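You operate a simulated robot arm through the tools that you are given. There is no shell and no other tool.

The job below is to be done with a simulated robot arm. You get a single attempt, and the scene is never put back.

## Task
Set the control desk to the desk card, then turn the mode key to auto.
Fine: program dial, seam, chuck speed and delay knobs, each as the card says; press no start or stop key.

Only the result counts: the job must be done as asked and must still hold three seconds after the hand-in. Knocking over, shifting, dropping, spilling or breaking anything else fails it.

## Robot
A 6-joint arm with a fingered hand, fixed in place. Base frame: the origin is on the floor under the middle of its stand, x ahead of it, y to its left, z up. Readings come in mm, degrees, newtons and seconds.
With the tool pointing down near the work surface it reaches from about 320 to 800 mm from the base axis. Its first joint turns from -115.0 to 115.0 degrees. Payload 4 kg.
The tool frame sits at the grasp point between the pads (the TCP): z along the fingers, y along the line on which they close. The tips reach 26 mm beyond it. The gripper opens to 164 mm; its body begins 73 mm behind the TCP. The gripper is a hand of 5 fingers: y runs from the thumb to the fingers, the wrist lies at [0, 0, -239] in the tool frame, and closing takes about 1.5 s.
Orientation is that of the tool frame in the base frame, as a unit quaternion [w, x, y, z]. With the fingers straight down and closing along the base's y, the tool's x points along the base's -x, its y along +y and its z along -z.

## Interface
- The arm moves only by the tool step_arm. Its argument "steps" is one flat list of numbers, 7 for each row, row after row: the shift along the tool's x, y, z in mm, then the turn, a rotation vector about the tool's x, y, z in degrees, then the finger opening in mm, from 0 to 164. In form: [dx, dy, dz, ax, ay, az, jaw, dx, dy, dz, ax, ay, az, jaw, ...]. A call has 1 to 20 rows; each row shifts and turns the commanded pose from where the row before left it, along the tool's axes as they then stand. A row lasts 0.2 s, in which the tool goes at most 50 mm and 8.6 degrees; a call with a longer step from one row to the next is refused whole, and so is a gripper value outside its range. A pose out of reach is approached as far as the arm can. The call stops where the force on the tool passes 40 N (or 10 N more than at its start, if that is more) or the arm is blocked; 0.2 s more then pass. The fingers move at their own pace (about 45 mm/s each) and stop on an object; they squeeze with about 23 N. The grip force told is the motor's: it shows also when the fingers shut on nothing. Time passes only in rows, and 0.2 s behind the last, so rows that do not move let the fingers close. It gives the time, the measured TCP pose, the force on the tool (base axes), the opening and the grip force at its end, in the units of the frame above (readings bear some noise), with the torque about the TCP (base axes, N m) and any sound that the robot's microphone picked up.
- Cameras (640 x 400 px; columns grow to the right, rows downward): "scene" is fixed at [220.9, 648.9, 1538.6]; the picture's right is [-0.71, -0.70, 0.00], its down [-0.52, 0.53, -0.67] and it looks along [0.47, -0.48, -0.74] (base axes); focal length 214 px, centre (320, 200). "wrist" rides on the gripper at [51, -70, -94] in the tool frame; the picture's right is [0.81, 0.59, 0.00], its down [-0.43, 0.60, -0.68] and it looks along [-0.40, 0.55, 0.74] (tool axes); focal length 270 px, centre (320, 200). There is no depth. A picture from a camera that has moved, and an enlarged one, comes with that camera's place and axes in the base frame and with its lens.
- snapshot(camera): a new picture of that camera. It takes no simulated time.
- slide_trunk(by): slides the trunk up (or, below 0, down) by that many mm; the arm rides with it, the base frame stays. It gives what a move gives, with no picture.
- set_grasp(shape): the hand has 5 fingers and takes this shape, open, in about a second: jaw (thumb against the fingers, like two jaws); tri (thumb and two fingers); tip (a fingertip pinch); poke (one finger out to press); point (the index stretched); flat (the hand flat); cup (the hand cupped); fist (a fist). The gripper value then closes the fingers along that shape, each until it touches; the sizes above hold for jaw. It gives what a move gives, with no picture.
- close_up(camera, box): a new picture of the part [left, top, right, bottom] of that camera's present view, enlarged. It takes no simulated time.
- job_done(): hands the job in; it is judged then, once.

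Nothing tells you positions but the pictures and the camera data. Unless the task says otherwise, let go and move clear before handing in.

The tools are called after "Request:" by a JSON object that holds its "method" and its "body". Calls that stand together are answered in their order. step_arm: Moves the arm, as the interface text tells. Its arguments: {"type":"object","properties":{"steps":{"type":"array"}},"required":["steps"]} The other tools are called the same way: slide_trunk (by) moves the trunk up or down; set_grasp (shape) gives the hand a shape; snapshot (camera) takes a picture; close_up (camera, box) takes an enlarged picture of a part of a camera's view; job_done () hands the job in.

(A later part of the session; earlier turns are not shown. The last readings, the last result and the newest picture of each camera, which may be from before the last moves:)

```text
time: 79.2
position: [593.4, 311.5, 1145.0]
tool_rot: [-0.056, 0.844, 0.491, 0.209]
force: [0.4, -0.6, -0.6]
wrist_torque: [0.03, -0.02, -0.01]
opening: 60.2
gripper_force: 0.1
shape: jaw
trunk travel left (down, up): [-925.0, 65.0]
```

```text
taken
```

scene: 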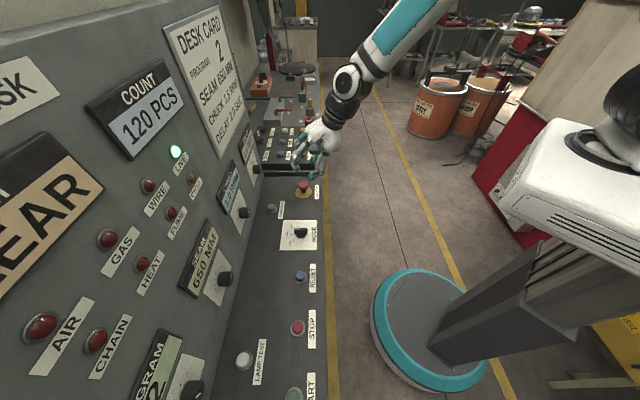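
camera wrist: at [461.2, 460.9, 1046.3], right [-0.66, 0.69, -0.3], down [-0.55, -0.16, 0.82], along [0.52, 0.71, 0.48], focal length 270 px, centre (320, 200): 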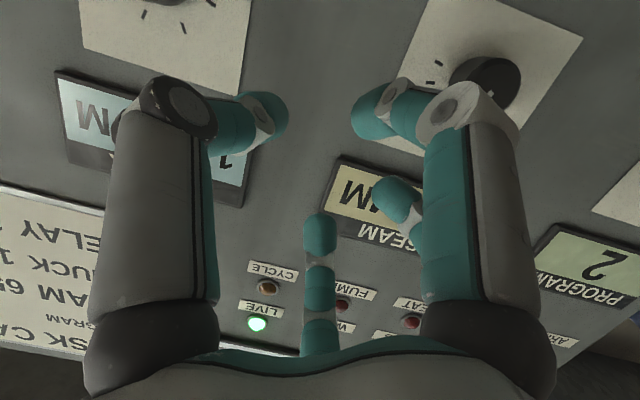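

The tilt is going well with no flags and the forearm is turning the other way. I'll continue the tilt.

Request:
{"method": "step_arm", "body": {"steps": [5.45, 1.49, 6.94, -1.317, 4.826, 0, 60, 4.84, 1.32, 7.4, -1.317, 4.826, 0, 60, 4.21, 1.15, 7.81, -1.317, 4.826, 0, 60, 3.53, 0.96, 8.16, -1.317, 4.826, 0, 60, 2.83, 0.77, 8.45, -1.317, 4.826, 0, 60, 0, 0, 0, 0, 0, 0, 60, 0, 0, 0, 0, 0, 0, 60]}}

Request:
{"method": "snapshot", "body": {"camera": "scene"}}

```text
time: 80.8
position: [621.3, 339.0, 1126.8]
tool_rot: [-0.109, 0.784, 0.455, 0.408]
force: [0.4, 0.5, 0.1]
wrist_torque: [0.0, -0.02, -0.04]
opening: 60.3
gripper_force: 0.1
shape: jaw
trunk travel left (down, up): [-925.0, 65.0]
```

```text
taken
```

scene: 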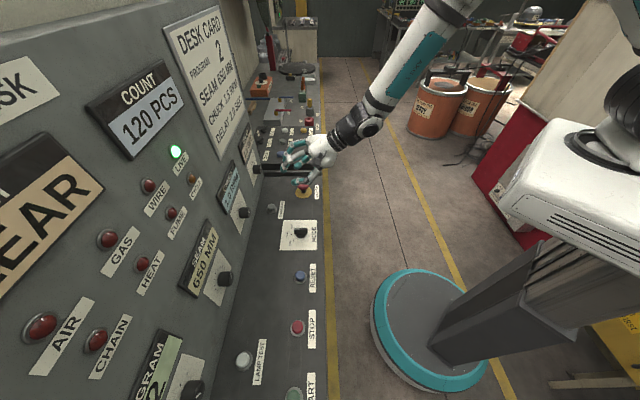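

Still no flags at 50° of tilt. I'll finish the tilt to level.

Request:
{"method": "step_arm", "body": {"steps": [2.11, 0.58, 8.67, -1.317, 4.826, 0, 60, 1.37, 0.37, 8.83, -1.317, 4.826, 0, 60, 0.63, 0.17, 8.92, -1.317, 4.826, 0, 60, -0.13, -0.03, 8.94, -1.317, 4.826, 0, 60, -0.88, -0.24, 8.9, -1.317, 4.826, 0, 60, -1.63, -0.44, 8.79, -1.317, 4.826, 0, 60, -2.35, -0.64, 8.61, -1.317, 4.826, 0, 60, -3.07, -0.84, 8.36, -1.317, 4.826, 0, 60, 0, 0, 0, 0, 0, 0, 60, 0, 0, 0, 0, 0, 0, 60]}}

Request:
{"method": "snapshot", "body": {"camera": "scene"}}

Request:
{"method": "snapshot", "body": {"camera": "wrist"}}

```text
time: 83.0
position: [667.9, 386.2, 1095.4]
tool_rot: [-0.182, 0.612, 0.354, 0.684]
force: [-0.2, 0.5, -0.6]
wrist_torque: [-0.01, -0.01, 0.0]
opening: 60.3
gripper_force: 0.1
shape: jaw
trunk travel left (down, up): [-925.0, 65.0]
```

```text
taken
```

scene: 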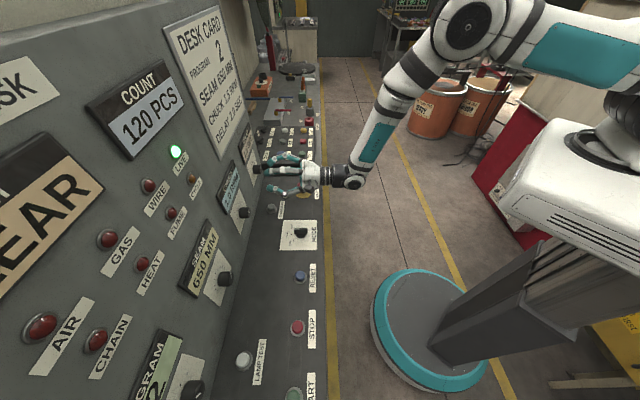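

```text
taken
camera wrist: at [545.7, 377.6, 1125.7], right [0.25, -0.25, 0.93], down [0.01, -0.96, -0.26], along [0.97, 0.07, -0.24], focal length 270 px, centre (320, 200)
```

wrist: 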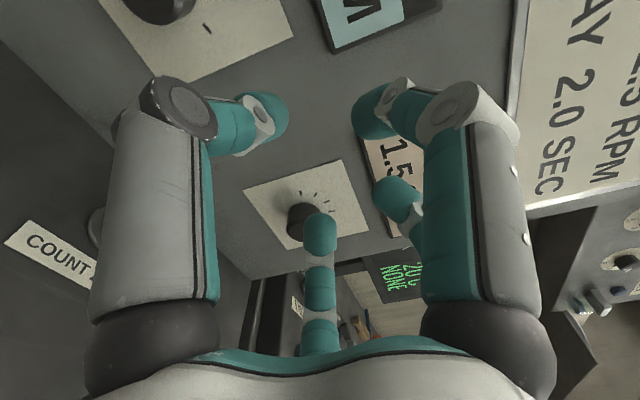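

The tool is now level, square to the panel and on the right side with the camera up and to the left. I'll move to in front of the CHUCK knob, stopping a little above its height to check clearance over the MODE key.

Request:
{"method": "step_arm", "body": {"steps": [0.6, -36.5, 0, 0, 0, 0, 60, 0.6, -36.5, 0, 0, 0, 0, 60, -16.5, -30.0, 0, 0, 0, 0, 60, 0, 0, 0, 0, 0, 0, 60, 0, 0, 0, 0, 0, 0, 60]}}

Request:
{"method": "snapshot", "body": {"camera": "wrist"}}

Request:
{"method": "close_up", "body": {"camera": "scene", "box": [210, 130, 390, 260]}}

```text
time: 84.2
position: [628.4, 413.2, 1054.1]
tool_rot: [-0.192, 0.607, 0.363, 0.68]
force: [-0.3, 0.5, -0.6]
wrist_torque: [0.05, 0.01, 0.0]
opening: 60.3
gripper_force: 0.2
shape: jaw
out of reach, approached as far as the arm can: row 2, 3
trunk travel left (down, up): [-925.0, 65.0]
```

```text
taken
camera wrist: at [506.4, 402.2, 1084.1], right [0.26, -0.24, 0.93], down [0.03, -0.96, -0.26], along [0.97, 0.1, -0.24], focal length 270 px, centre (320, 200)
```

wrist: 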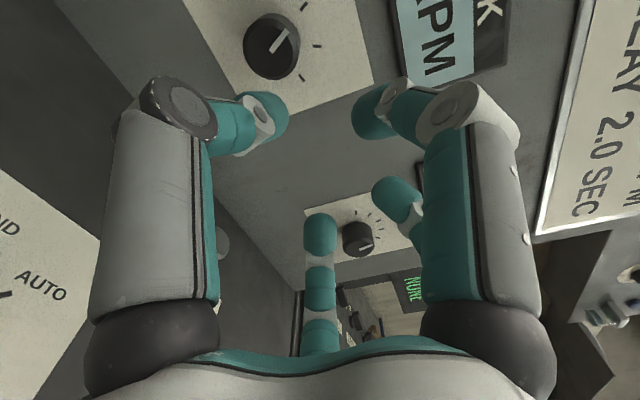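

```text
3.08 times, centred on (300, 195) of scene
camera zoom: at [220.9, 648.9, 1538.6], right [-0.71, -0.7, 0.0], down [-0.52, 0.53, -0.67], along [0.47, -0.48, -0.74], focal length 660 px, centre (382, 215)
```

zoom: 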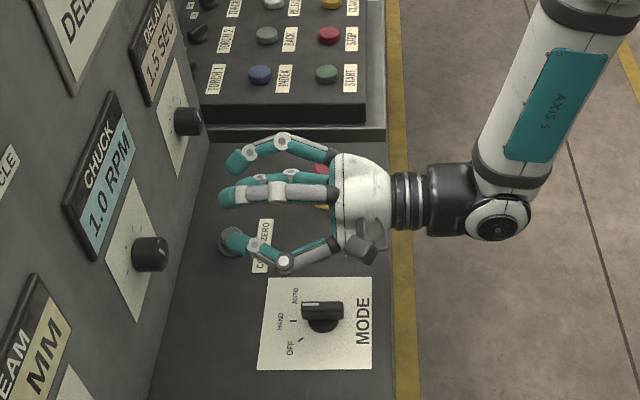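

The right-hand branch reaches only to about 150 mm right with a square tool, while CHUCK is at 101 mm right and z≈1038.5, needing about 50° clockwise. I'll lean the tool about 10° to the left, which keeps the wrist inside its range, and come to a standoff in front of CHUCK.

Request:
{"method": "step_arm", "body": {"steps": [0, 0, 0, 4.12, -1.06, 0, 60, 0, 0, 0, 4.12, -1.06, 0, 60, -0.55, -23, 15.95, 0, 0, 0, 60, -0.55, -23, 15.95, 0, 0, 0, 60, 0, 0, 0, 0, 0, 0, 60, 0, 0, 0, 0, 0, 0, 60]}}

Request:
{"method": "snapshot", "body": {"camera": "wrist"}}

Request:
{"method": "close_up", "body": {"camera": "scene", "box": [210, 130, 390, 260]}}

```text
time: 85.6
position: [611.7, 463.6, 1038.1]
tool_rot: [-0.219, 0.609, 0.406, 0.645]
force: [-0.3, -0.3, -0.1]
wrist_torque: [0.0, 0.01, -0.01]
opening: 60.2
gripper_force: 0.2
shape: jaw
trunk travel left (down, up): [-925.0, 65.0]
```

```text
taken
camera wrist: at [493.7, 441.4, 1076.3], right [0.33, -0.17, 0.93], down [0.12, -0.97, -0.21], along [0.94, 0.18, -0.3], focal length 270 px, centre (320, 200)
```

wrist: 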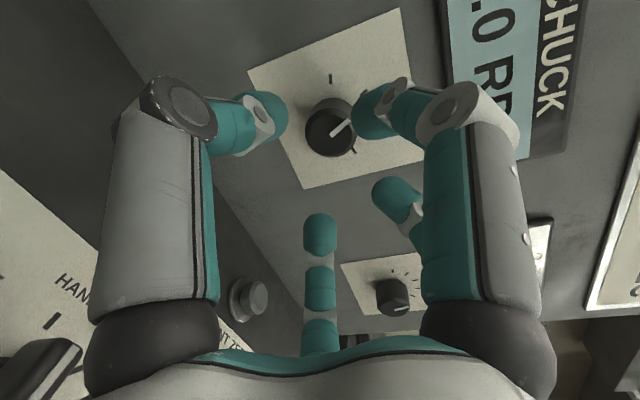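

```text
3.08 times, centred on (300, 195) of scene
camera zoom: at [220.9, 648.9, 1538.6], right [-0.71, -0.7, 0.0], down [-0.52, 0.53, -0.67], along [0.47, -0.48, -0.74], focal length 660 px, centre (382, 215)
```

zoom: 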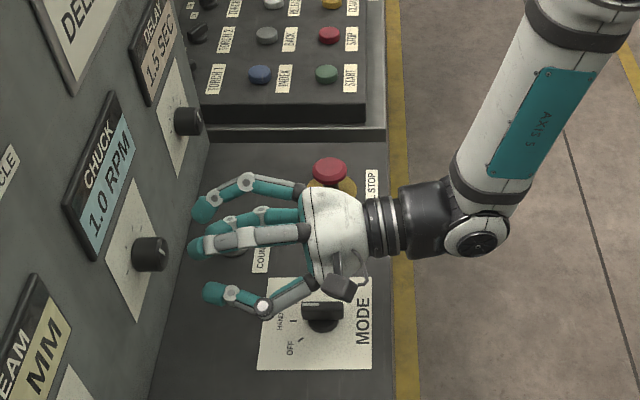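

I'm at the CHUCK standoff with no flags and good clearance. I'll enlarge the wrist view to check the alignment.

Request:
{"method": "close_up", "body": {"camera": "wrist", "box": [250, 70, 410, 190]}}

```text
3.33 times, centred on (330, 130) of wrist
camera zoom: at [493.7, 441.4, 1076.3], right [0.33, -0.17, 0.93], down [0.12, -0.97, -0.21], along [0.94, 0.18, -0.3], focal length 901 px, centre (287, 433)
```

zoom: 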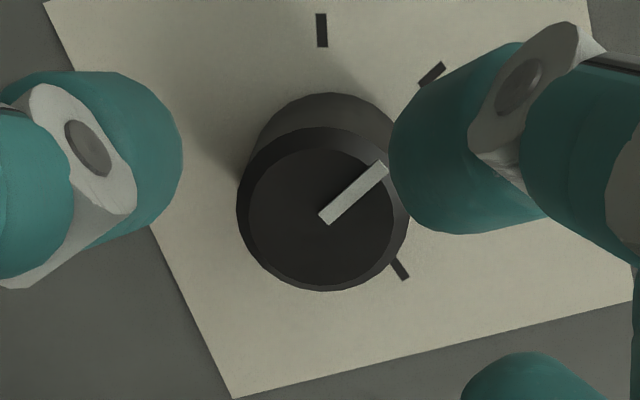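

CHUCK is about 3 mm left of where the tool aims, so I'll correct that while moving in around the knob with the fingers at 52 mm.

Request:
{"method": "step_arm", "body": {"steps": [0, 0, 0, 0, 0, 0, 52, 0.9, 1.08, 12.35, 0, 0, 0, 52, 0.9, 1.08, 12.35, 0, 0, 0, 52, 0.9, 1.08, 12.35, 0, 0, 0, 52, 0.9, 1.08, 12.35, 0, 0, 0, 52, 0, 0, 0, 0, 0, 0, 52]}}

Request:
{"method": "snapshot", "body": {"camera": "wrist"}}

Request:
{"method": "close_up", "body": {"camera": "scene", "box": [210, 130, 390, 260]}}

```text
time: 87.0
position: [644.6, 500.9, 1039.0]
tool_rot: [-0.22, 0.609, 0.407, 0.644]
force: [0.4, 0.8, 0.7]
wrist_torque: [0.01, -0.04, 0.0]
opening: 52.4
gripper_force: 0.0
shape: jaw
trunk travel left (down, up): [-925.0, 65.0]
```

```text
taken
camera wrist: at [526.7, 479.0, 1076.9], right [0.33, -0.17, 0.93], down [0.12, -0.97, -0.21], along [0.94, 0.18, -0.3], focal length 270 px, centre (320, 200)
```

wrist: 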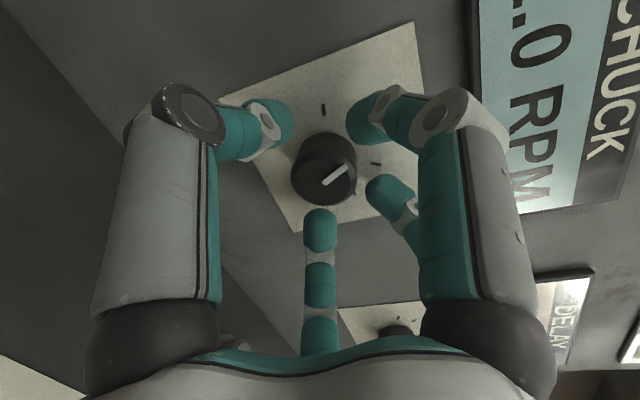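

```text
3.08 times, centred on (300, 195) of scene
camera zoom: at [220.9, 648.9, 1538.6], right [-0.71, -0.7, 0.0], down [-0.52, 0.53, -0.67], along [0.47, -0.48, -0.74], focal length 660 px, centre (382, 215)
```

zoom: 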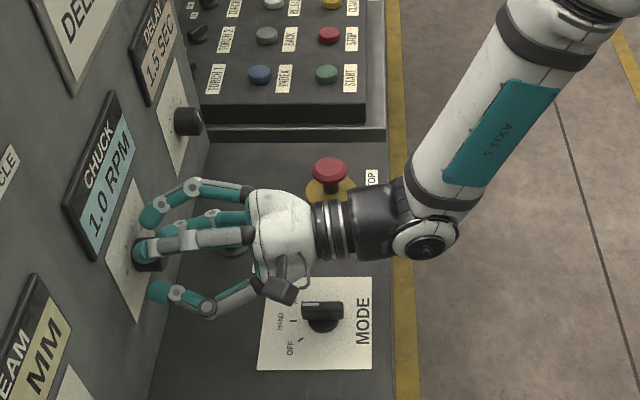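

The knob is inside the ring of fingers with no contact force. I'll close on it now.

Request:
{"method": "step_arm", "body": {"steps": [0, 0, 0, 0, 0, 0, 20, 0, 0, 0, 0, 0, 0, 20, 0, 0, 0, 0, 0, 0, 20, 0, 0, 0, 0, 0, 0, 20, 0, 0, 0, 0, 0, 0, 20]}}

Request:
{"method": "close_up", "body": {"camera": "wrist", "box": [220, 90, 420, 300]}}

```text
time: 88.2
position: [644.8, 501.9, 1040.1]
tool_rot: [-0.219, 0.609, 0.406, 0.645]
force: [3.6, 2.4, 0.9]
wrist_torque: [0.08, -0.06, -0.09]
opening: 26.9
gripper_force: 22.6
shape: jaw
trunk travel left (down, up): [-925.0, 65.0]
```

```text
1.90 times, centred on (320, 195) of wrist
camera zoom: at [527.0, 479.3, 1076.8], right [0.33, -0.17, 0.93], down [0.12, -0.97, -0.21], along [0.94, 0.18, -0.3], focal length 515 px, centre (320, 210)
```

zoom: 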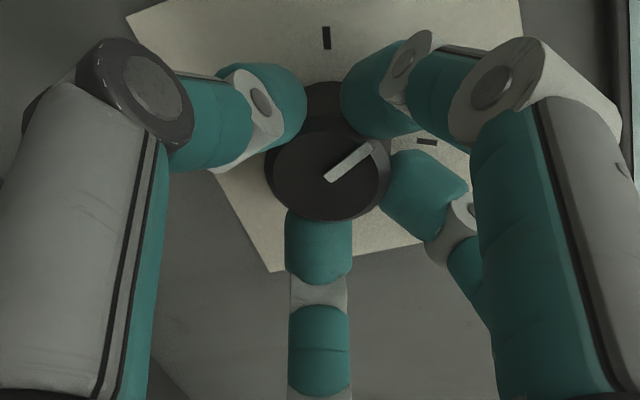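

The CHUCK knob is firmly held with little side load. I'll turn it 50° clockwise about the knob's own axis in ten steps.

Request:
{"method": "step_arm", "body": {"steps": [0, 0, 0, 0.178, 0.719, 4.944, 20, 0, 0, 0, 0.178, 0.719, 4.944, 20, 0, 0, 0, 0.178, 0.719, 4.944, 20, 0, 0, 0, 0.178, 0.719, 4.944, 20, 0, 0, 0, 0.178, 0.719, 4.944, 20, 0, 0, 0, 0, 0, 0, 20]}}

Request:
{"method": "step_arm", "body": {"steps": [0, 0, 0, 0.178, 0.719, 4.944, 20, 0, 0, 0, 0.178, 0.719, 4.944, 20, 0, 0, 0, 0.178, 0.719, 4.944, 20, 0, 0, 0, 0.178, 0.719, 4.944, 20, 0, 0, 0, 0.178, 0.719, 4.944, 20, 0, 0, 0, 0, 0, 0, 20]}}

Request:
{"method": "close_up", "body": {"camera": "scene", "box": [210, 130, 390, 260]}}

Request:
{"method": "close_up", "body": {"camera": "wrist", "box": [220, 90, 420, 300]}}

```text
time: 89.6
position: [645.0, 501.2, 1039.3]
tool_rot: [-0.369, 0.66, 0.264, 0.598]
force: [-0.1, 6.0, -2.9]
wrist_torque: [-0.02, -0.02, -0.02]
opening: 27.0
gripper_force: 23.1
shape: jaw
trunk travel left (down, up): [-925.0, 65.0]
```

```text
time: 91.0
position: [645.5, 501.2, 1039.4]
tool_rot: [-0.502, 0.68, 0.111, 0.523]
force: [-4.7, 5.7, -4.0]
wrist_torque: [-0.06, 0.04, 0.04]
opening: 26.6
gripper_force: 23.4
shape: jaw
trunk travel left (down, up): [-925.0, 65.0]
```

```text
3.08 times, centred on (300, 195) of scene
camera zoom: at [220.9, 648.9, 1538.6], right [-0.71, -0.7, 0.0], down [-0.52, 0.53, -0.67], along [0.47, -0.48, -0.74], focal length 660 px, centre (382, 215)
```

zoom: 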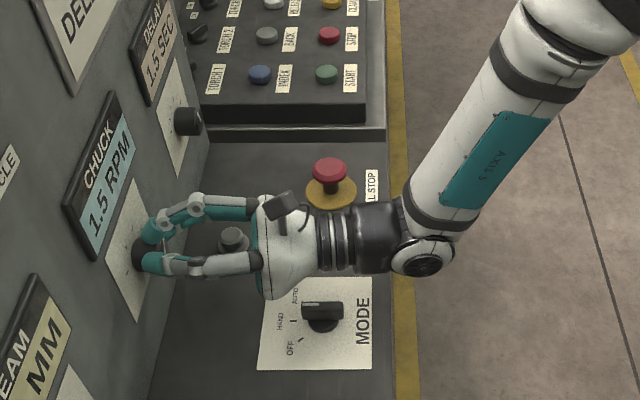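

```text
1.90 times, centred on (320, 195) of wrist
camera zoom: at [564.3, 442.2, 1114.8], right [0.74, -0.58, 0.33], down [-0.19, -0.66, -0.73], along [0.64, 0.48, -0.6], focal length 515 px, centre (320, 210)
```

zoom: 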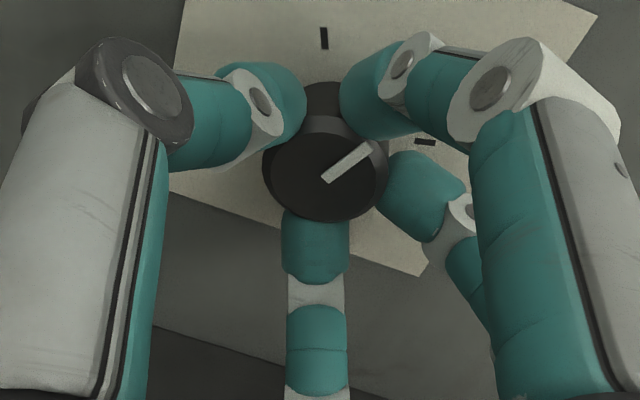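

CHUCK now reads 1.5 rpm. I'll release, back straight off the knob, and then rise to keep clear of the MODE key.

Request:
{"method": "step_arm", "body": {"steps": [0, 0, 0, 0, 0, 0, 52, 0, 0, 0, 0, 0, 0, 52, 0, 0, 0, 0, 0, 0, 52, -0.4, -1.4, -9.9, 0, 0, 0, 52, -0.8, -2.9, -19.8, 0, 0, 0, 52, -0.8, -2.9, -19.8, 0, 0, 0, 52, 24.7, -17, 1.5, 0, 0, 0, 60, 24.7, -17, 1.5, 0, 0, 0, 60, 0, 0, 0, 0, 0, 0, 60, 0, 0, 0, 0, 0, 0, 60]}}

Request:
{"method": "snapshot", "body": {"camera": "scene"}}

Request:
{"method": "close_up", "body": {"camera": "scene", "box": [210, 130, 390, 260]}}

Request:
{"method": "snapshot", "body": {"camera": "wrist"}}

```text
time: 93.2
position: [608.5, 466.1, 1099.6]
tool_rot: [-0.502, 0.679, 0.109, 0.523]
force: [0.4, 1.1, 0.4]
wrist_torque: [-0.04, 0.01, 0.0]
opening: 59.5
gripper_force: 0.0
shape: jaw
trunk travel left (down, up): [-925.0, 65.0]
```

```text
taken
```

scene: 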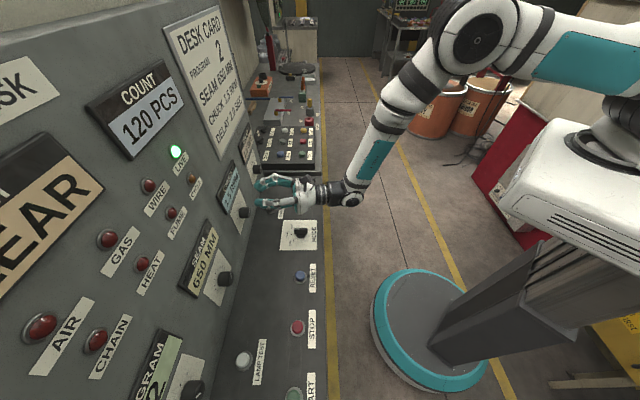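

```text
3.08 times, centred on (300, 195) of scene
camera zoom: at [220.9, 648.9, 1538.6], right [-0.71, -0.7, 0.0], down [-0.52, 0.53, -0.67], along [0.47, -0.48, -0.74], focal length 660 px, centre (382, 215)
```

zoom: 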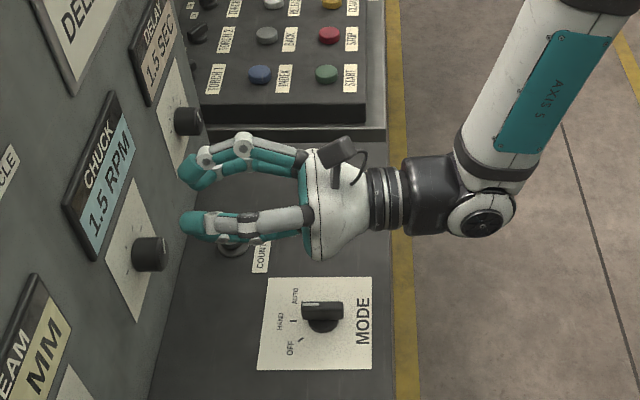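

```text
taken
camera wrist: at [527.9, 405.9, 1176.4], right [0.74, -0.58, 0.33], down [-0.19, -0.66, -0.73], along [0.64, 0.48, -0.6], focal length 270 px, centre (320, 200)
```

wrist: 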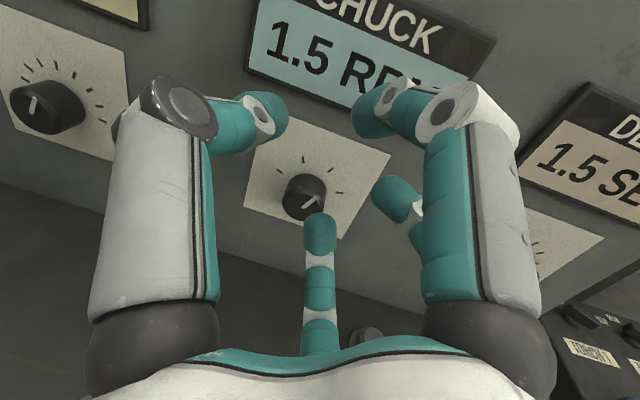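

CHUCK holds at 1.5 rpm. I'll slide right to the DELAY knob at this height, then square the tool and roll it back 50°.

Request:
{"method": "step_arm", "body": {"steps": [18.9, 27.05, -4.7, 0, 0, 0, 60, 18.9, 27.05, -4.7, 0, 0, 0, 60, 18.9, 27.05, -4.7, 0, 0, 0, 60, 18.9, 27.05, -4.7, 0, 0, 0, 60, 18.9, 27.05, -4.7, 0, 0, 0, 60, 18.9, 27.05, -4.7, 0, 0, 0, 60, 0, 0, 0, -4.15, 1.11, 0, 60, 0, 0, 0, -4.15, 1.11, 0, 60, 0, 0, 0, 0, 0, -7.2, 60, 0, 0, 0, 0, 0, -7.2, 60, 0, 0, 0, 0, 0, -7.2, 60, 0, 0, 0, 0, 0, -7.2, 60, 0, 0, 0, 0, 0, -7.2, 60, 0, 0, 0, 0, 0, -7.2, 60, 0, 0, 0, 0, 0, -7.2, 60, 0, 0, 0, 0, 0, 0, 60]}}

Request:
{"method": "snapshot", "body": {"camera": "wrist"}}

Request:
{"method": "snapshot", "body": {"camera": "scene"}}

Request:
{"method": "close_up", "body": {"camera": "scene", "box": [210, 90, 390, 260]}}

```text
time: 96.6
position: [750.5, 322.5, 1099.2]
tool_rot: [-0.178, 0.61, 0.356, 0.685]
force: [-1.3, 0.2, 0.6]
wrist_torque: [-0.02, 0.03, 0.03]
opening: 59.7
gripper_force: 0.0
shape: jaw
trunk travel left (down, up): [-925.0, 65.0]
```

```text
taken
camera wrist: at [628.8, 315.1, 1128.8], right [0.24, -0.25, 0.94], down [0.01, -0.97, -0.26], along [0.97, 0.07, -0.23], focal length 270 px, centre (320, 200)
```

wrist: 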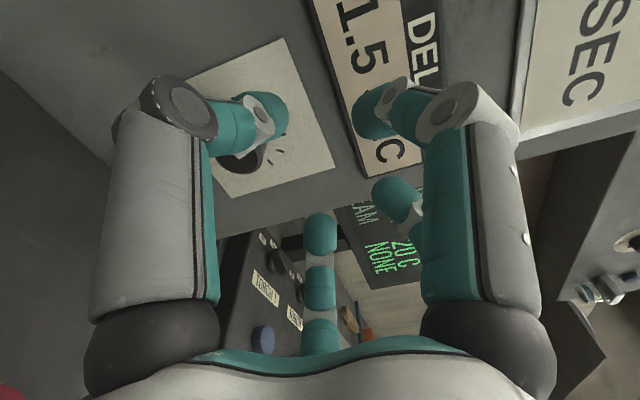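

```text
taken
```

scene: 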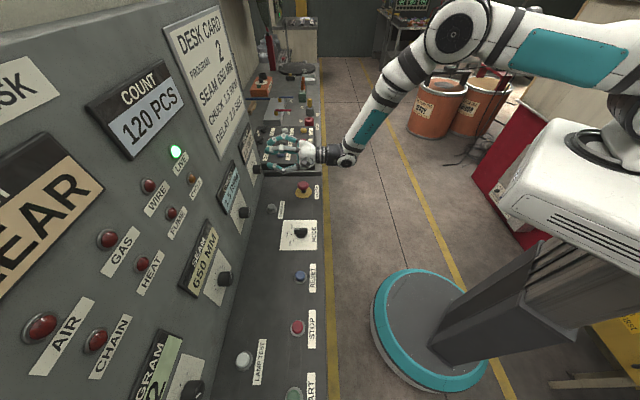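

```text
2.35 times, centred on (300, 175) of scene
camera zoom: at [220.9, 648.9, 1538.6], right [-0.71, -0.7, 0.0], down [-0.52, 0.53, -0.67], along [0.47, -0.48, -0.74], focal length 505 px, centre (367, 259)
```

zoom: 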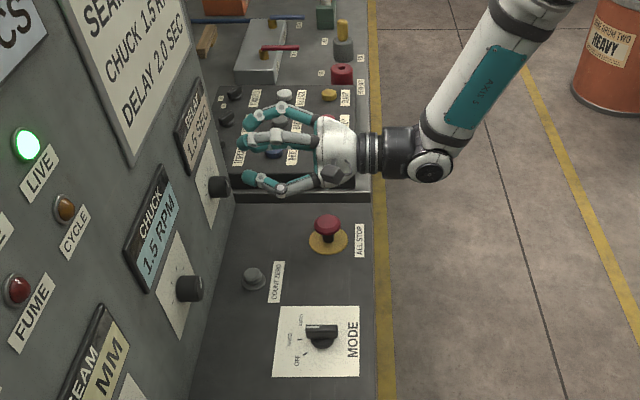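

I'm in front of DELAY with the tool square. To keep the wide palm ahead of the ALL STOP button below, I'll first go forward to about 785 mm and then come down part way.

Request:
{"method": "step_arm", "body": {"steps": [0, 0, 13, 0, 0, 0, 60, 0, 0, 13, 0, 0, 0, 60, -18.6, -7.7, 0, 0, 0, 0, 60, -18.5, -5.2, 0, 0, 0, 0, 60, 0, 0, 0, 0, 0, 0, 60]}}

Request:
{"method": "snapshot", "body": {"camera": "wrist"}}

Request:
{"method": "close_up", "body": {"camera": "scene", "box": [210, 120, 370, 220]}}

```text
time: 97.8
position: [767.6, 344.5, 1060.2]
tool_rot: [-0.179, 0.61, 0.356, 0.685]
force: [0.4, -0.2, 0.2]
wrist_torque: [0.03, 0.0, -0.02]
opening: 59.5
gripper_force: 0.0
shape: jaw
trunk travel left (down, up): [-925.0, 65.0]
```

```text
taken
camera wrist: at [645.8, 336.1, 1089.8], right [0.24, -0.25, 0.94], down [0.01, -0.97, -0.26], along [0.97, 0.07, -0.23], focal length 270 px, centre (320, 200)
```

wrist: 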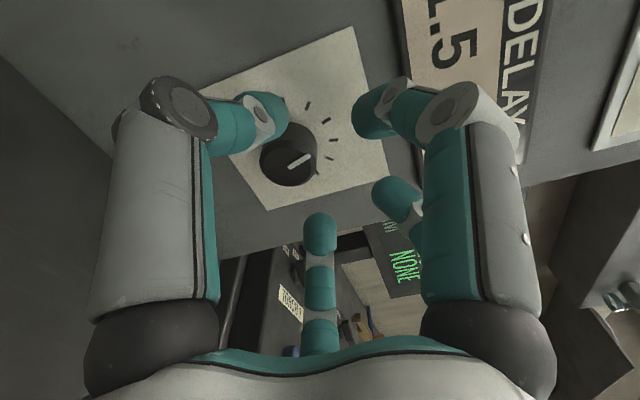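

```text
4.00 times, centred on (290, 170) of scene
camera zoom: at [220.9, 648.9, 1538.6], right [-0.71, -0.7, 0.0], down [-0.52, 0.53, -0.67], along [0.47, -0.48, -0.74], focal length 858 px, centre (440, 320)
```

zoom: 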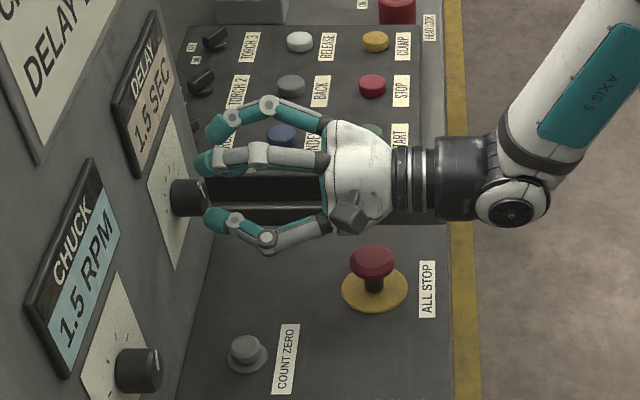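

DELAY is just below and to the left in view, and the palm is well clear of ALL STOP. I'll enlarge the knob to read its ticks.

Request:
{"method": "close_up", "body": {"camera": "wrist", "box": [230, 80, 400, 210]}}

```text
3.08 times, centred on (315, 145) of wrist
camera zoom: at [645.8, 336.1, 1089.8], right [0.24, -0.25, 0.94], down [0.01, -0.97, -0.26], along [0.97, 0.07, -0.23], focal length 832 px, centre (335, 369)
```

zoom: 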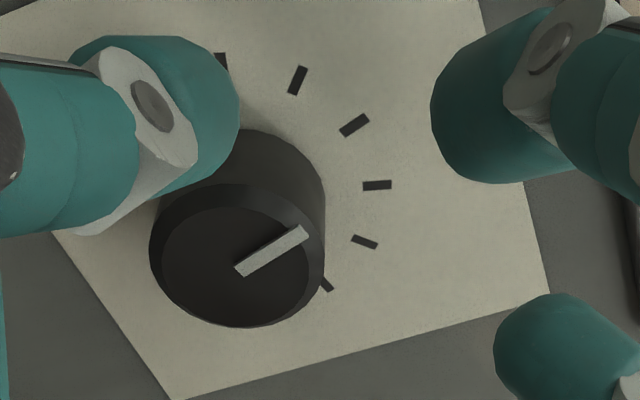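

DELAY has six ticks about 28° apart with the pointer on the third (1.5), so 2.0 is one tick clockwise. I'll lower onto the knob axis and move in with the fingers at 52 mm.

Request:
{"method": "step_arm", "body": {"steps": [-9.8, -3.2, 0, 0, 0, 0, 52, -9.7, -3.2, 0, 0, 0, 0, 52, 0, 0, 8, 0, 0, 0, 52, 0, 0, 8, 0, 0, 0, 52, 0, 0, 8, 0, 0, 0, 52, 0, 0, 0, 0, 0, 0, 52]}}

Request:
{"method": "snapshot", "body": {"camera": "wrist"}}

Request:
{"method": "close_up", "body": {"camera": "scene", "box": [210, 120, 370, 220]}}

```text
time: 99.2
position: [784.0, 361.1, 1038.0]
tool_rot: [-0.179, 0.611, 0.355, 0.685]
force: [0.1, -0.2, -0.1]
wrist_torque: [0.03, -0.01, -0.04]
opening: 52.2
gripper_force: 0.1
shape: jaw
trunk travel left (down, up): [-925.0, 65.0]
```

```text
taken
camera wrist: at [662.0, 353.6, 1069.0], right [0.24, -0.25, 0.94], down [0.01, -0.97, -0.26], along [0.97, 0.07, -0.23], focal length 270 px, centre (320, 200)
```

wrist: 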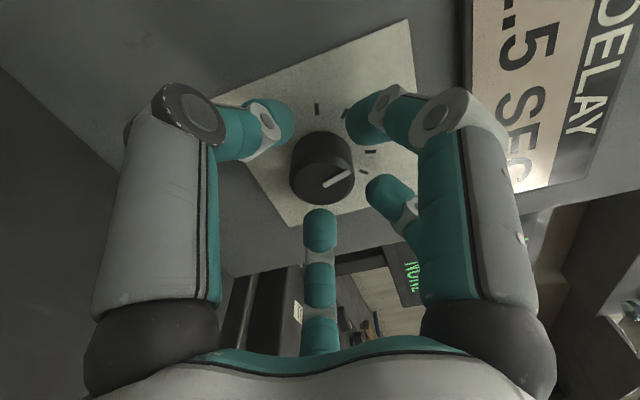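

```text
4.00 times, centred on (290, 170) of scene
camera zoom: at [220.9, 648.9, 1538.6], right [-0.71, -0.7, 0.0], down [-0.52, 0.53, -0.67], along [0.47, -0.48, -0.74], focal length 858 px, centre (440, 320)
```

zoom: 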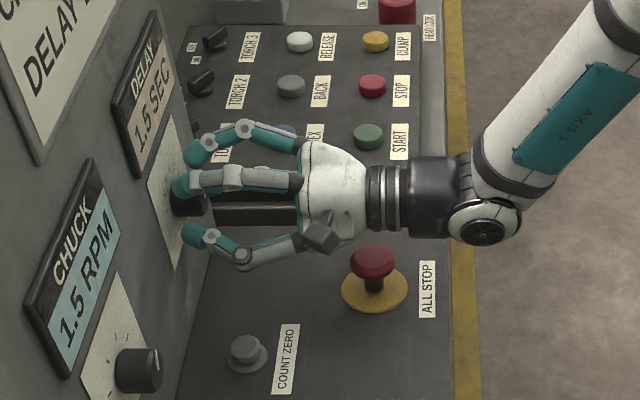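

The knob is centred in the ring. I'll close the fingers and turn 28° clockwise.

Request:
{"method": "step_arm", "body": {"steps": [0, 0, 0, 0, 0, 0, 20, 0, 0, 0, 0, 0, 0, 20, 0, 0, 0, 0, 0, 0, 20, 0, 0, 0, 0, 0, 0, 20, 0, 0, 0, 0, 0, 0, 20]}}

Request:
{"method": "step_arm", "body": {"steps": [0, 0, 0, 0, 0, 4.7, 20, 0, 0, 0, 0, 0, 4.7, 20, 0, 0, 0, 0, 0, 4.7, 20, 0, 0, 0, 0, 0, 4.7, 20, 0, 0, 0, 0, 0, 4.7, 20, 0, 0, 0, 0, 0, 4.7, 20, 0, 0, 0, 0, 0, 0, 20]}}

Request:
{"method": "close_up", "body": {"camera": "scene", "box": [210, 120, 370, 220]}}

Request:
{"method": "snapshot", "body": {"camera": "wrist"}}

```text
time: 100.4
position: [785.4, 362.5, 1039.6]
tool_rot: [-0.18, 0.61, 0.356, 0.685]
force: [1.6, 1.4, 0.6]
wrist_torque: [0.02, -0.02, -0.05]
opening: 26.1
gripper_force: 23.2
shape: jaw
trunk travel left (down, up): [-925.0, 65.0]
```

```text
time: 102.0
position: [784.7, 362.2, 1040.0]
tool_rot: [-0.341, 0.678, 0.196, 0.62]
force: [5.2, 3.0, 3.6]
wrist_torque: [0.09, -0.04, -0.03]
opening: 26.0
gripper_force: 23.0
shape: jaw
trunk travel left (down, up): [-925.0, 65.0]
```

```text
4.00 times, centred on (290, 170) of scene
camera zoom: at [220.9, 648.9, 1538.6], right [-0.71, -0.7, 0.0], down [-0.52, 0.53, -0.67], along [0.47, -0.48, -0.74], focal length 858 px, centre (440, 320)
```

zoom: 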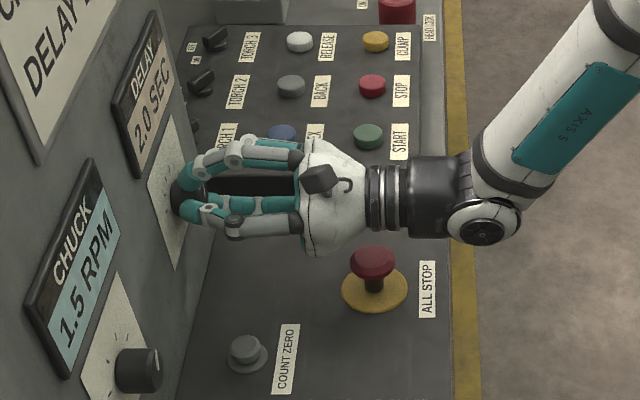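

```text
taken
camera wrist: at [679.0, 336.9, 1103.9], right [0.53, -0.53, 0.66], down [-0.14, -0.82, -0.55], along [0.84, 0.2, -0.51], focal length 270 px, centre (320, 200)
```

wrist: 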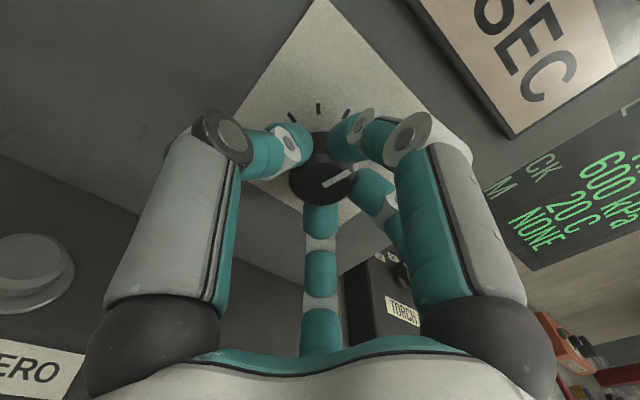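

DELAY now reads 2.0 sec. I'll release, back off just clear of the knob, rise over the ALL STOP button and check all four displays.

Request:
{"method": "step_arm", "body": {"steps": [0, 0, 0, 0, 0, 0, 52, 0, 0, 0, 0, 0, 0, 52, 0, 0, 0, 0, 0, 0, 52, 0, 0, -10, 0, 0, 0, 52, 0, 0, -10, 0, 0, 0, 52, 0, 0, -10, 0, 0, 0, 52, 29.2, -6.6, -5, 0, 0, 0, 60, 29.2, -6.6, -5, 0, 0, 0, 60, 0, 0, -30, 0, 0, 0, 60, 0, 0, 0, 0, 0, 0, 60, 0, 0, 0, 0, 0, 0, 60]}}

Request:
{"method": "close_up", "body": {"camera": "scene", "box": [130, 120, 330, 260]}}

Request:
{"method": "snapshot", "body": {"camera": "scene"}}

Request:
{"method": "close_up", "body": {"camera": "scene", "box": [120, 260, 330, 400]}}

```text
time: 104.4
position: [734.1, 310.6, 1099.3]
tool_rot: [-0.341, 0.678, 0.196, 0.621]
force: [-0.3, -0.3, -0.1]
wrist_torque: [0.0, 0.02, 0.01]
opening: 59.7
gripper_force: 0.0
shape: jaw
trunk travel left (down, up): [-925.0, 65.0]
```

```text
2.86 times, centred on (230, 190) of scene
camera zoom: at [220.9, 648.9, 1538.6], right [-0.71, -0.7, 0.0], down [-0.52, 0.53, -0.67], along [0.47, -0.48, -0.74], focal length 613 px, centre (577, 229)
```

zoom: 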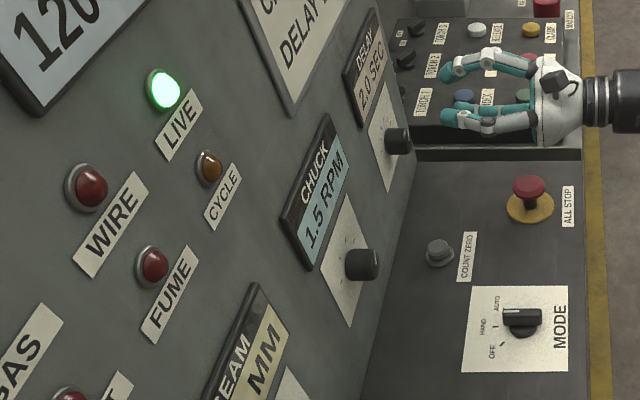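

```text
taken
```

scene: 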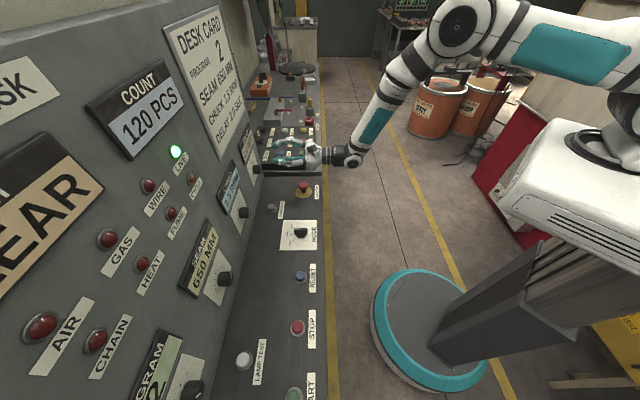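

```text
2.86 times, centred on (225, 330) of scene
camera zoom: at [220.9, 648.9, 1538.6], right [-0.71, -0.7, 0.0], down [-0.52, 0.53, -0.67], along [0.47, -0.48, -0.74], focal length 613 px, centre (591, -171)
```

zoom: 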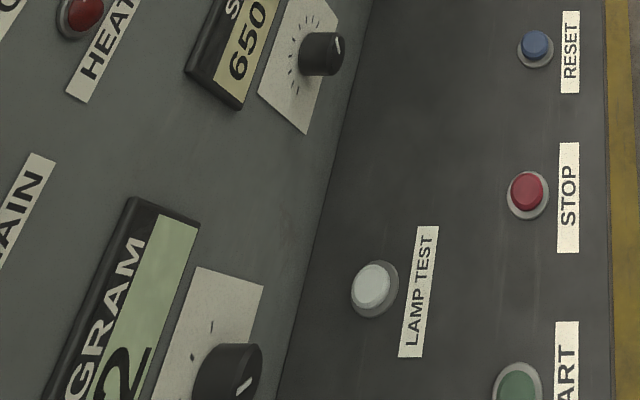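

All four displays now match the card: program 2, seam 650, chuck 1.5 and delay 2.0, and the key is still at HAND. I'll now tilt the tool back down along the reverse of the path I used, staying on the right side, to work on the key from above.

Request:
{"method": "step_arm", "body": {"steps": [3.81, -0.85, -8.05, -1.0955, -4.879, 0, 60, 3.1, -0.7, -8.36, -1.0955, -4.879, 0, 60, 2.38, -0.53, -8.61, -1.0955, -4.879, 0, 60, 1.65, -0.37, -8.79, -1.0955, -4.879, 0, 60, 0.89, -0.2, -8.9, -1.0955, -4.879, 0, 60, 0.13, -0.03, -8.94, -1.0955, -4.879, 0, 60, -0.63, 0.14, -8.92, -1.0955, -4.879, 0, 60, -1.39, 0.31, -8.83, -1.0955, -4.879, 0, 60, -2.14, 0.48, -8.67, -1.0955, -4.879, 0, 60, 0, 0, 0, 0, 0, 0, 60]}}

Request:
{"method": "step_arm", "body": {"steps": [-2.86, 0.64, -8.45, -1.0955, -4.879, 0, 60, -3.57, 0.8, -8.16, -1.0955, -4.879, 0, 60, -4.25, 0.95, -7.81, -1.0955, -4.879, 0, 60, -4.9, 1.1, -7.4, -1.0955, -4.879, 0, 60, -5.51, 1.24, -6.94, -1.0955, -4.879, 0, 60, -6.08, 1.36, -6.42, -1.0955, -4.879, 0, 60, -6.61, 1.48, -5.85, -1.0955, -4.879, 0, 60, -7.07, 1.59, -5.24, -1.0955, -4.879, 0, 60, -7.49, 1.68, -4.59, -1.0955, -4.879, 0, 60, 0, 0, 0, 0, 0, 0, 60, 0, 0, 0, 0, 0, 0, 60]}}

Request:
{"method": "snapshot", "body": {"camera": "scene"}}

Request:
{"method": "snapshot", "body": {"camera": "wrist"}}

```text
time: 106.6
position: [683.6, 260.2, 1133.3]
tool_rot: [-0.183, 0.887, 0.257, 0.336]
force: [0.6, -0.3, 0.2]
wrist_torque: [0.03, 0.0, -0.03]
opening: 59.3
gripper_force: 0.0
shape: jaw
trunk travel left (down, up): [-925.0, 65.0]
```

```text
time: 109.0
position: [632.3, 210.3, 1169.9]
tool_rot: [0.001, 0.961, 0.278, 0.001]
force: [-0.1, 0.7, -0.1]
wrist_torque: [0.02, 0.04, 0.02]
opening: 59.9
gripper_force: 0.1
shape: jaw
trunk travel left (down, up): [-925.0, 65.0]
```

```text
taken
```

scene: 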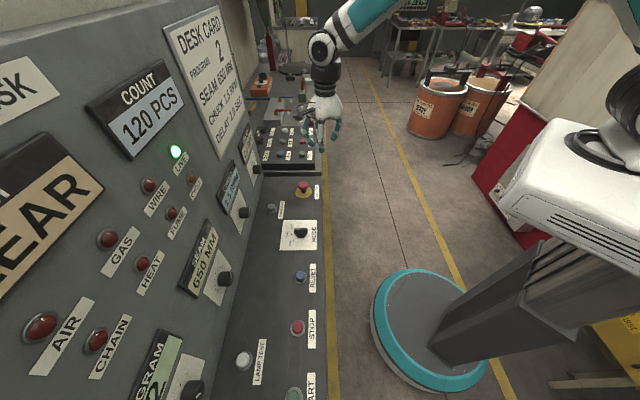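

```text
taken
camera wrist: at [638.2, 296.4, 1262.3], right [1.0, -0.07, 0.0], down [-0.05, -0.73, 0.68], along [-0.04, -0.68, -0.73], focal length 270 px, centre (320, 200)
```

wrist: 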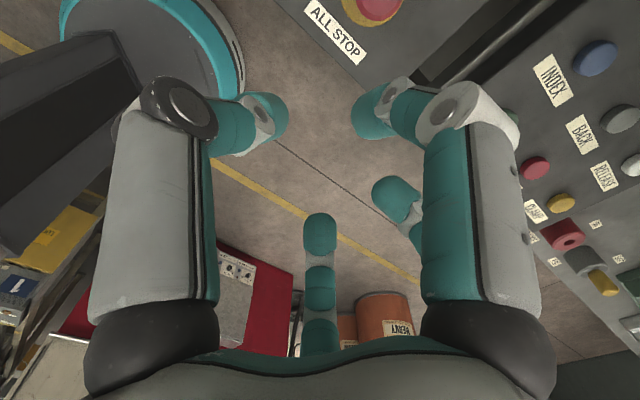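

The tool points down again on the right side. I'll move over the MODE key, still about 150 mm above it, and line the tool's x axis up with the key bar.

Request:
{"method": "step_arm", "body": {"steps": [5.25, -35.1, 0, 0, 0, 0, 60, 5.25, -35.1, 0, 0, 0, 0, 60, 5.25, -35.1, 0, 0, 0, 0, 60, 5.25, -35.1, 0, 0, 0, 0, 60, 5.25, -35.1, 0, 0, 0, 0, 60, 5.25, -35.1, 0, 0, 0, 0, 60, 0, 0, 0, 0, 0, -6.35, 60, 0, 0, 0, 0, 0, -6.35, 60, 0, 0, 35, 0, 0, 0, 60, 0, 0, 35, 0, 0, 0, 60, 0, 0, 0, 0, 0, 0, 60, 0, 0, 0, 0, 0, 0, 60]}}

Request:
{"method": "snapshot", "body": {"camera": "wrist"}}

Request:
{"method": "close_up", "body": {"camera": "wrist", "box": [230, 60, 410, 190]}}

Request:
{"method": "snapshot", "body": {"camera": "scene"}}

```text
time: 111.6
position: [545.6, 405.7, 1100.5]
tool_rot: [0.0, 0.924, 0.382, 0.001]
force: [0.5, 0.1, -0.6]
wrist_torque: [0.0, -0.01, -0.01]
opening: 59.8
gripper_force: 0.0
shape: jaw
trunk travel left (down, up): [-925.0, 65.0]
```

```text
taken
camera wrist: at [533.4, 492.1, 1193.6], right [0.99, 0.15, 0.0], down [0.11, -0.73, 0.68], along [0.11, -0.67, -0.73], focal length 270 px, centre (320, 200)
```

wrist: 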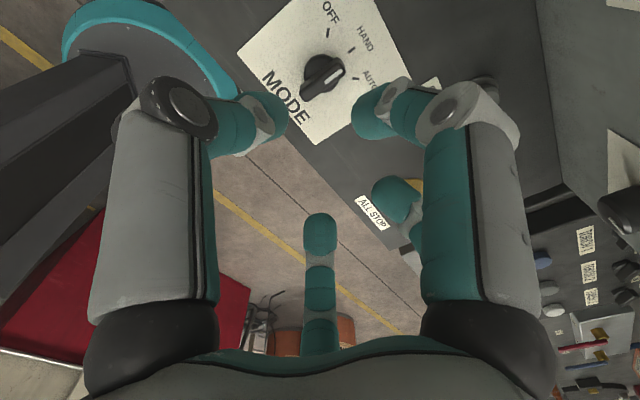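

```text
3.08 times, centred on (320, 125) of wrist
camera zoom: at [533.4, 492.1, 1193.6], right [0.99, 0.15, 0.0], down [0.11, -0.73, 0.68], along [0.11, -0.67, -0.73], focal length 832 px, centre (320, 431)
```

zoom: 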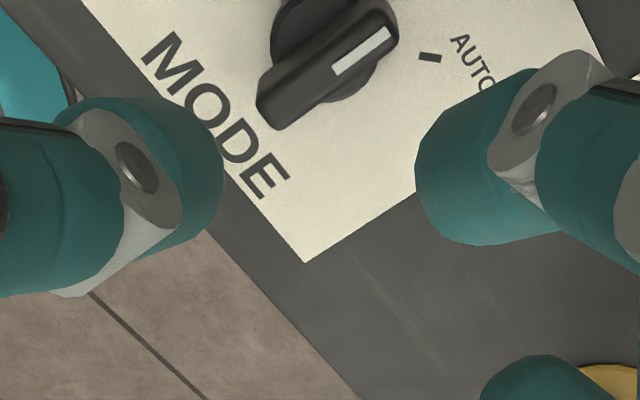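

```text
taken
```

scene: 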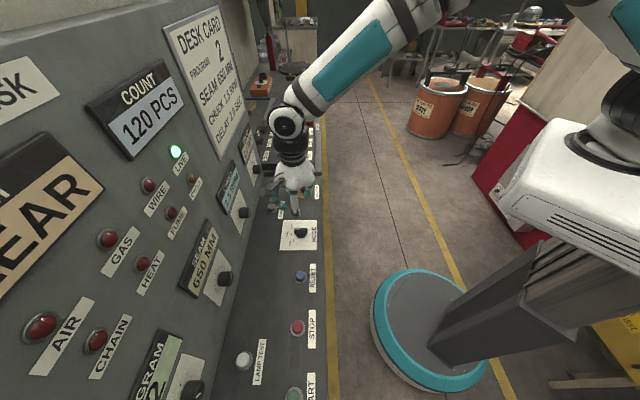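

The tool stands right above the key, aligned with its bar, and AUTO is 45° clockwise from HAND. I'll open a bit wider, come down to about 50 mm above the bar and tilt 4.5° to match the desk's slope.

Request:
{"method": "step_arm", "body": {"steps": [0, 0, 0, 0, 0, 0, 76, -0.5, 0.1, 33, 0, 0, 0, 76, -0.5, 0.1, 33, 0, 0, 0, 76, -0.5, 0.1, 33, 0, 0, 0, 76, 0, 0, 0, 0, 4.5, 0, 76, 0, 0, 0, 0, 0, 0, 76, 0, 0, 0, 0, 0, 0, 76]}}

Request:
{"method": "snapshot", "body": {"camera": "wrist"}}

Request:
{"method": "close_up", "body": {"camera": "wrist", "box": [240, 90, 400, 210]}}

Request:
{"method": "close_up", "body": {"camera": "scene", "box": [240, 160, 370, 270]}}

```text
time: 113.2
position: [545.6, 403.0, 1002.0]
tool_rot: [-0.014, 0.923, 0.382, 0.036]
force: [-0.1, 0.2, 0.8]
wrist_torque: [0.01, -0.01, 0.01]
opening: 75.7
gripper_force: 0.0
shape: jaw
trunk travel left (down, up): [-925.0, 65.0]
```

```text
taken
camera wrist: at [527.0, 482.9, 1097.9], right [0.99, 0.15, 0.07], down [0.08, -0.76, 0.64], along [0.15, -0.63, -0.76], focal length 270 px, centre (320, 200)
```

wrist: 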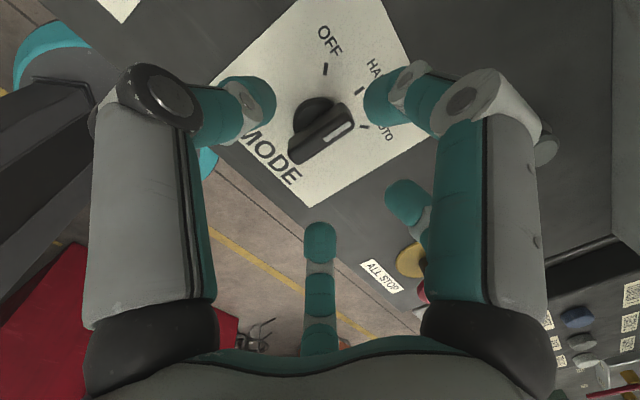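

```text
3.33 times, centred on (320, 150) of wrist
camera zoom: at [527.0, 482.9, 1097.9], right [0.99, 0.15, 0.07], down [0.08, -0.76, 0.64], along [0.15, -0.63, -0.76], focal length 901 px, centre (320, 367)
```

zoom: 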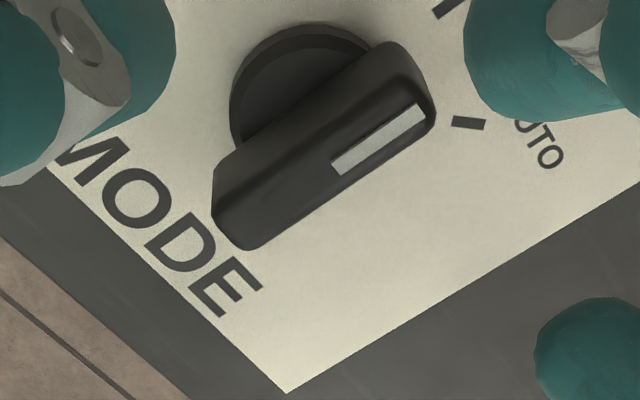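

```text
3.64 times, centred on (305, 215) of scene
camera zoom: at [220.9, 648.9, 1538.6], right [-0.71, -0.7, 0.0], down [-0.52, 0.53, -0.67], along [0.47, -0.48, -0.74], focal length 780 px, centre (374, 146)
```

zoom: 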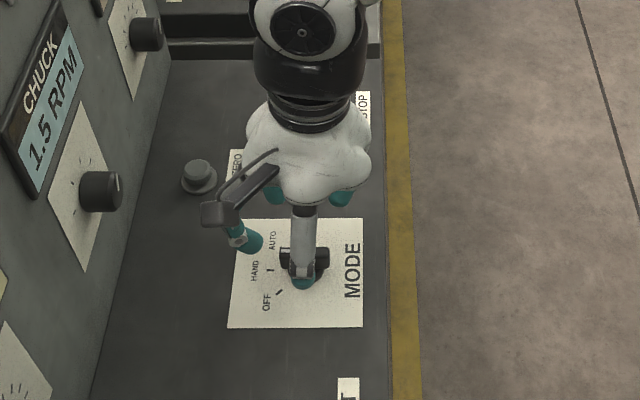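

The bar is centred under the hand to within a millimetre. I'll descend along the key axis until the fingertips straddle the bar, about 15 mm below its top.

Request:
{"method": "step_arm", "body": {"steps": [0.7, -0.8, 14, 0, 0, 0, 76, 0, 0, 14, 0, 0, 0, 76, 0, 0, 10.5, 0, 0, 0, 76, 0, 0, 0, 0, 0, 0, 76]}}

Request:
{"method": "snapshot", "body": {"camera": "wrist"}}

Request:
{"method": "close_up", "body": {"camera": "wrist", "box": [220, 100, 420, 260]}}

Request:
{"method": "close_up", "body": {"camera": "scene", "box": [240, 160, 370, 270]}}

```text
time: 114.2
position: [548.0, 407.1, 960.3]
tool_rot: [-0.016, 0.923, 0.382, 0.037]
force: [-0.4, -0.1, -0.6]
wrist_torque: [-0.02, -0.02, 0.01]
opening: 75.3
gripper_force: 0.0
shape: jaw
trunk travel left (down, up): [-925.0, 65.0]
```

```text
taken
camera wrist: at [529.4, 487.0, 1057.8], right [0.99, 0.15, 0.07], down [0.08, -0.76, 0.64], along [0.15, -0.63, -0.76], focal length 270 px, centre (320, 200)
```

wrist: 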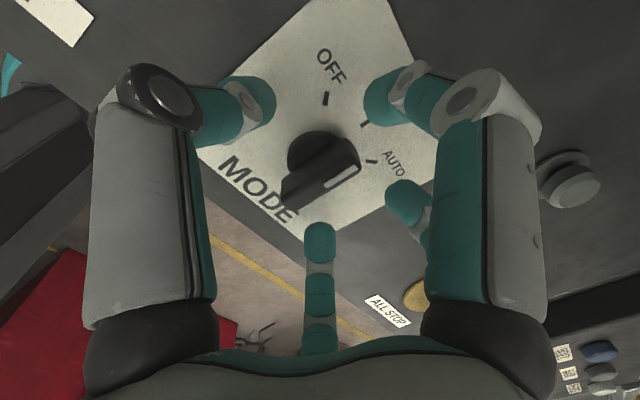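

```text
2.50 times, centred on (320, 180) of wrist
camera zoom: at [529.4, 487.0, 1057.8], right [0.99, 0.15, 0.07], down [0.08, -0.76, 0.64], along [0.15, -0.63, -0.76], focal length 676 px, centre (320, 250)
```

zoom: 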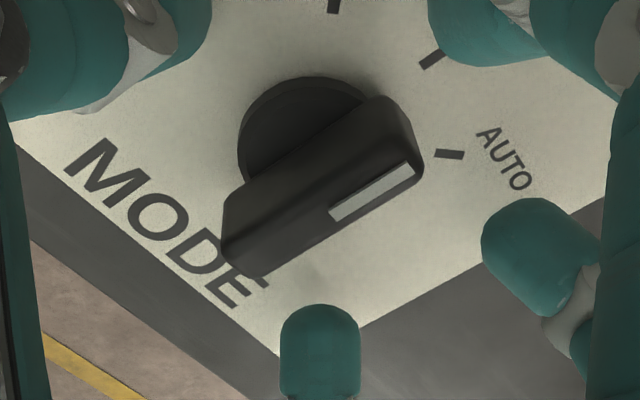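

```text
3.64 times, centred on (305, 215) of scene
camera zoom: at [220.9, 648.9, 1538.6], right [-0.71, -0.7, 0.0], down [-0.52, 0.53, -0.67], along [0.47, -0.48, -0.74], focal length 780 px, centre (374, 146)
```

zoom: 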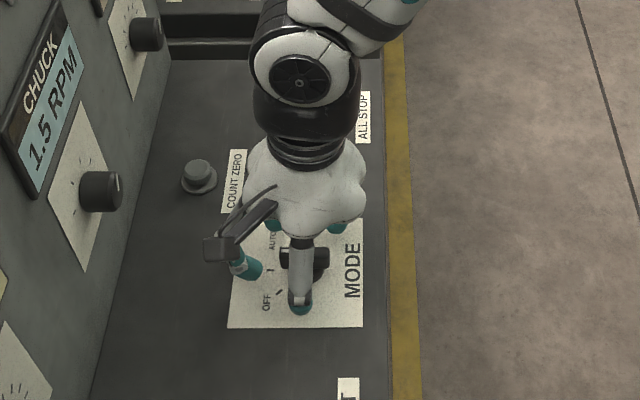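

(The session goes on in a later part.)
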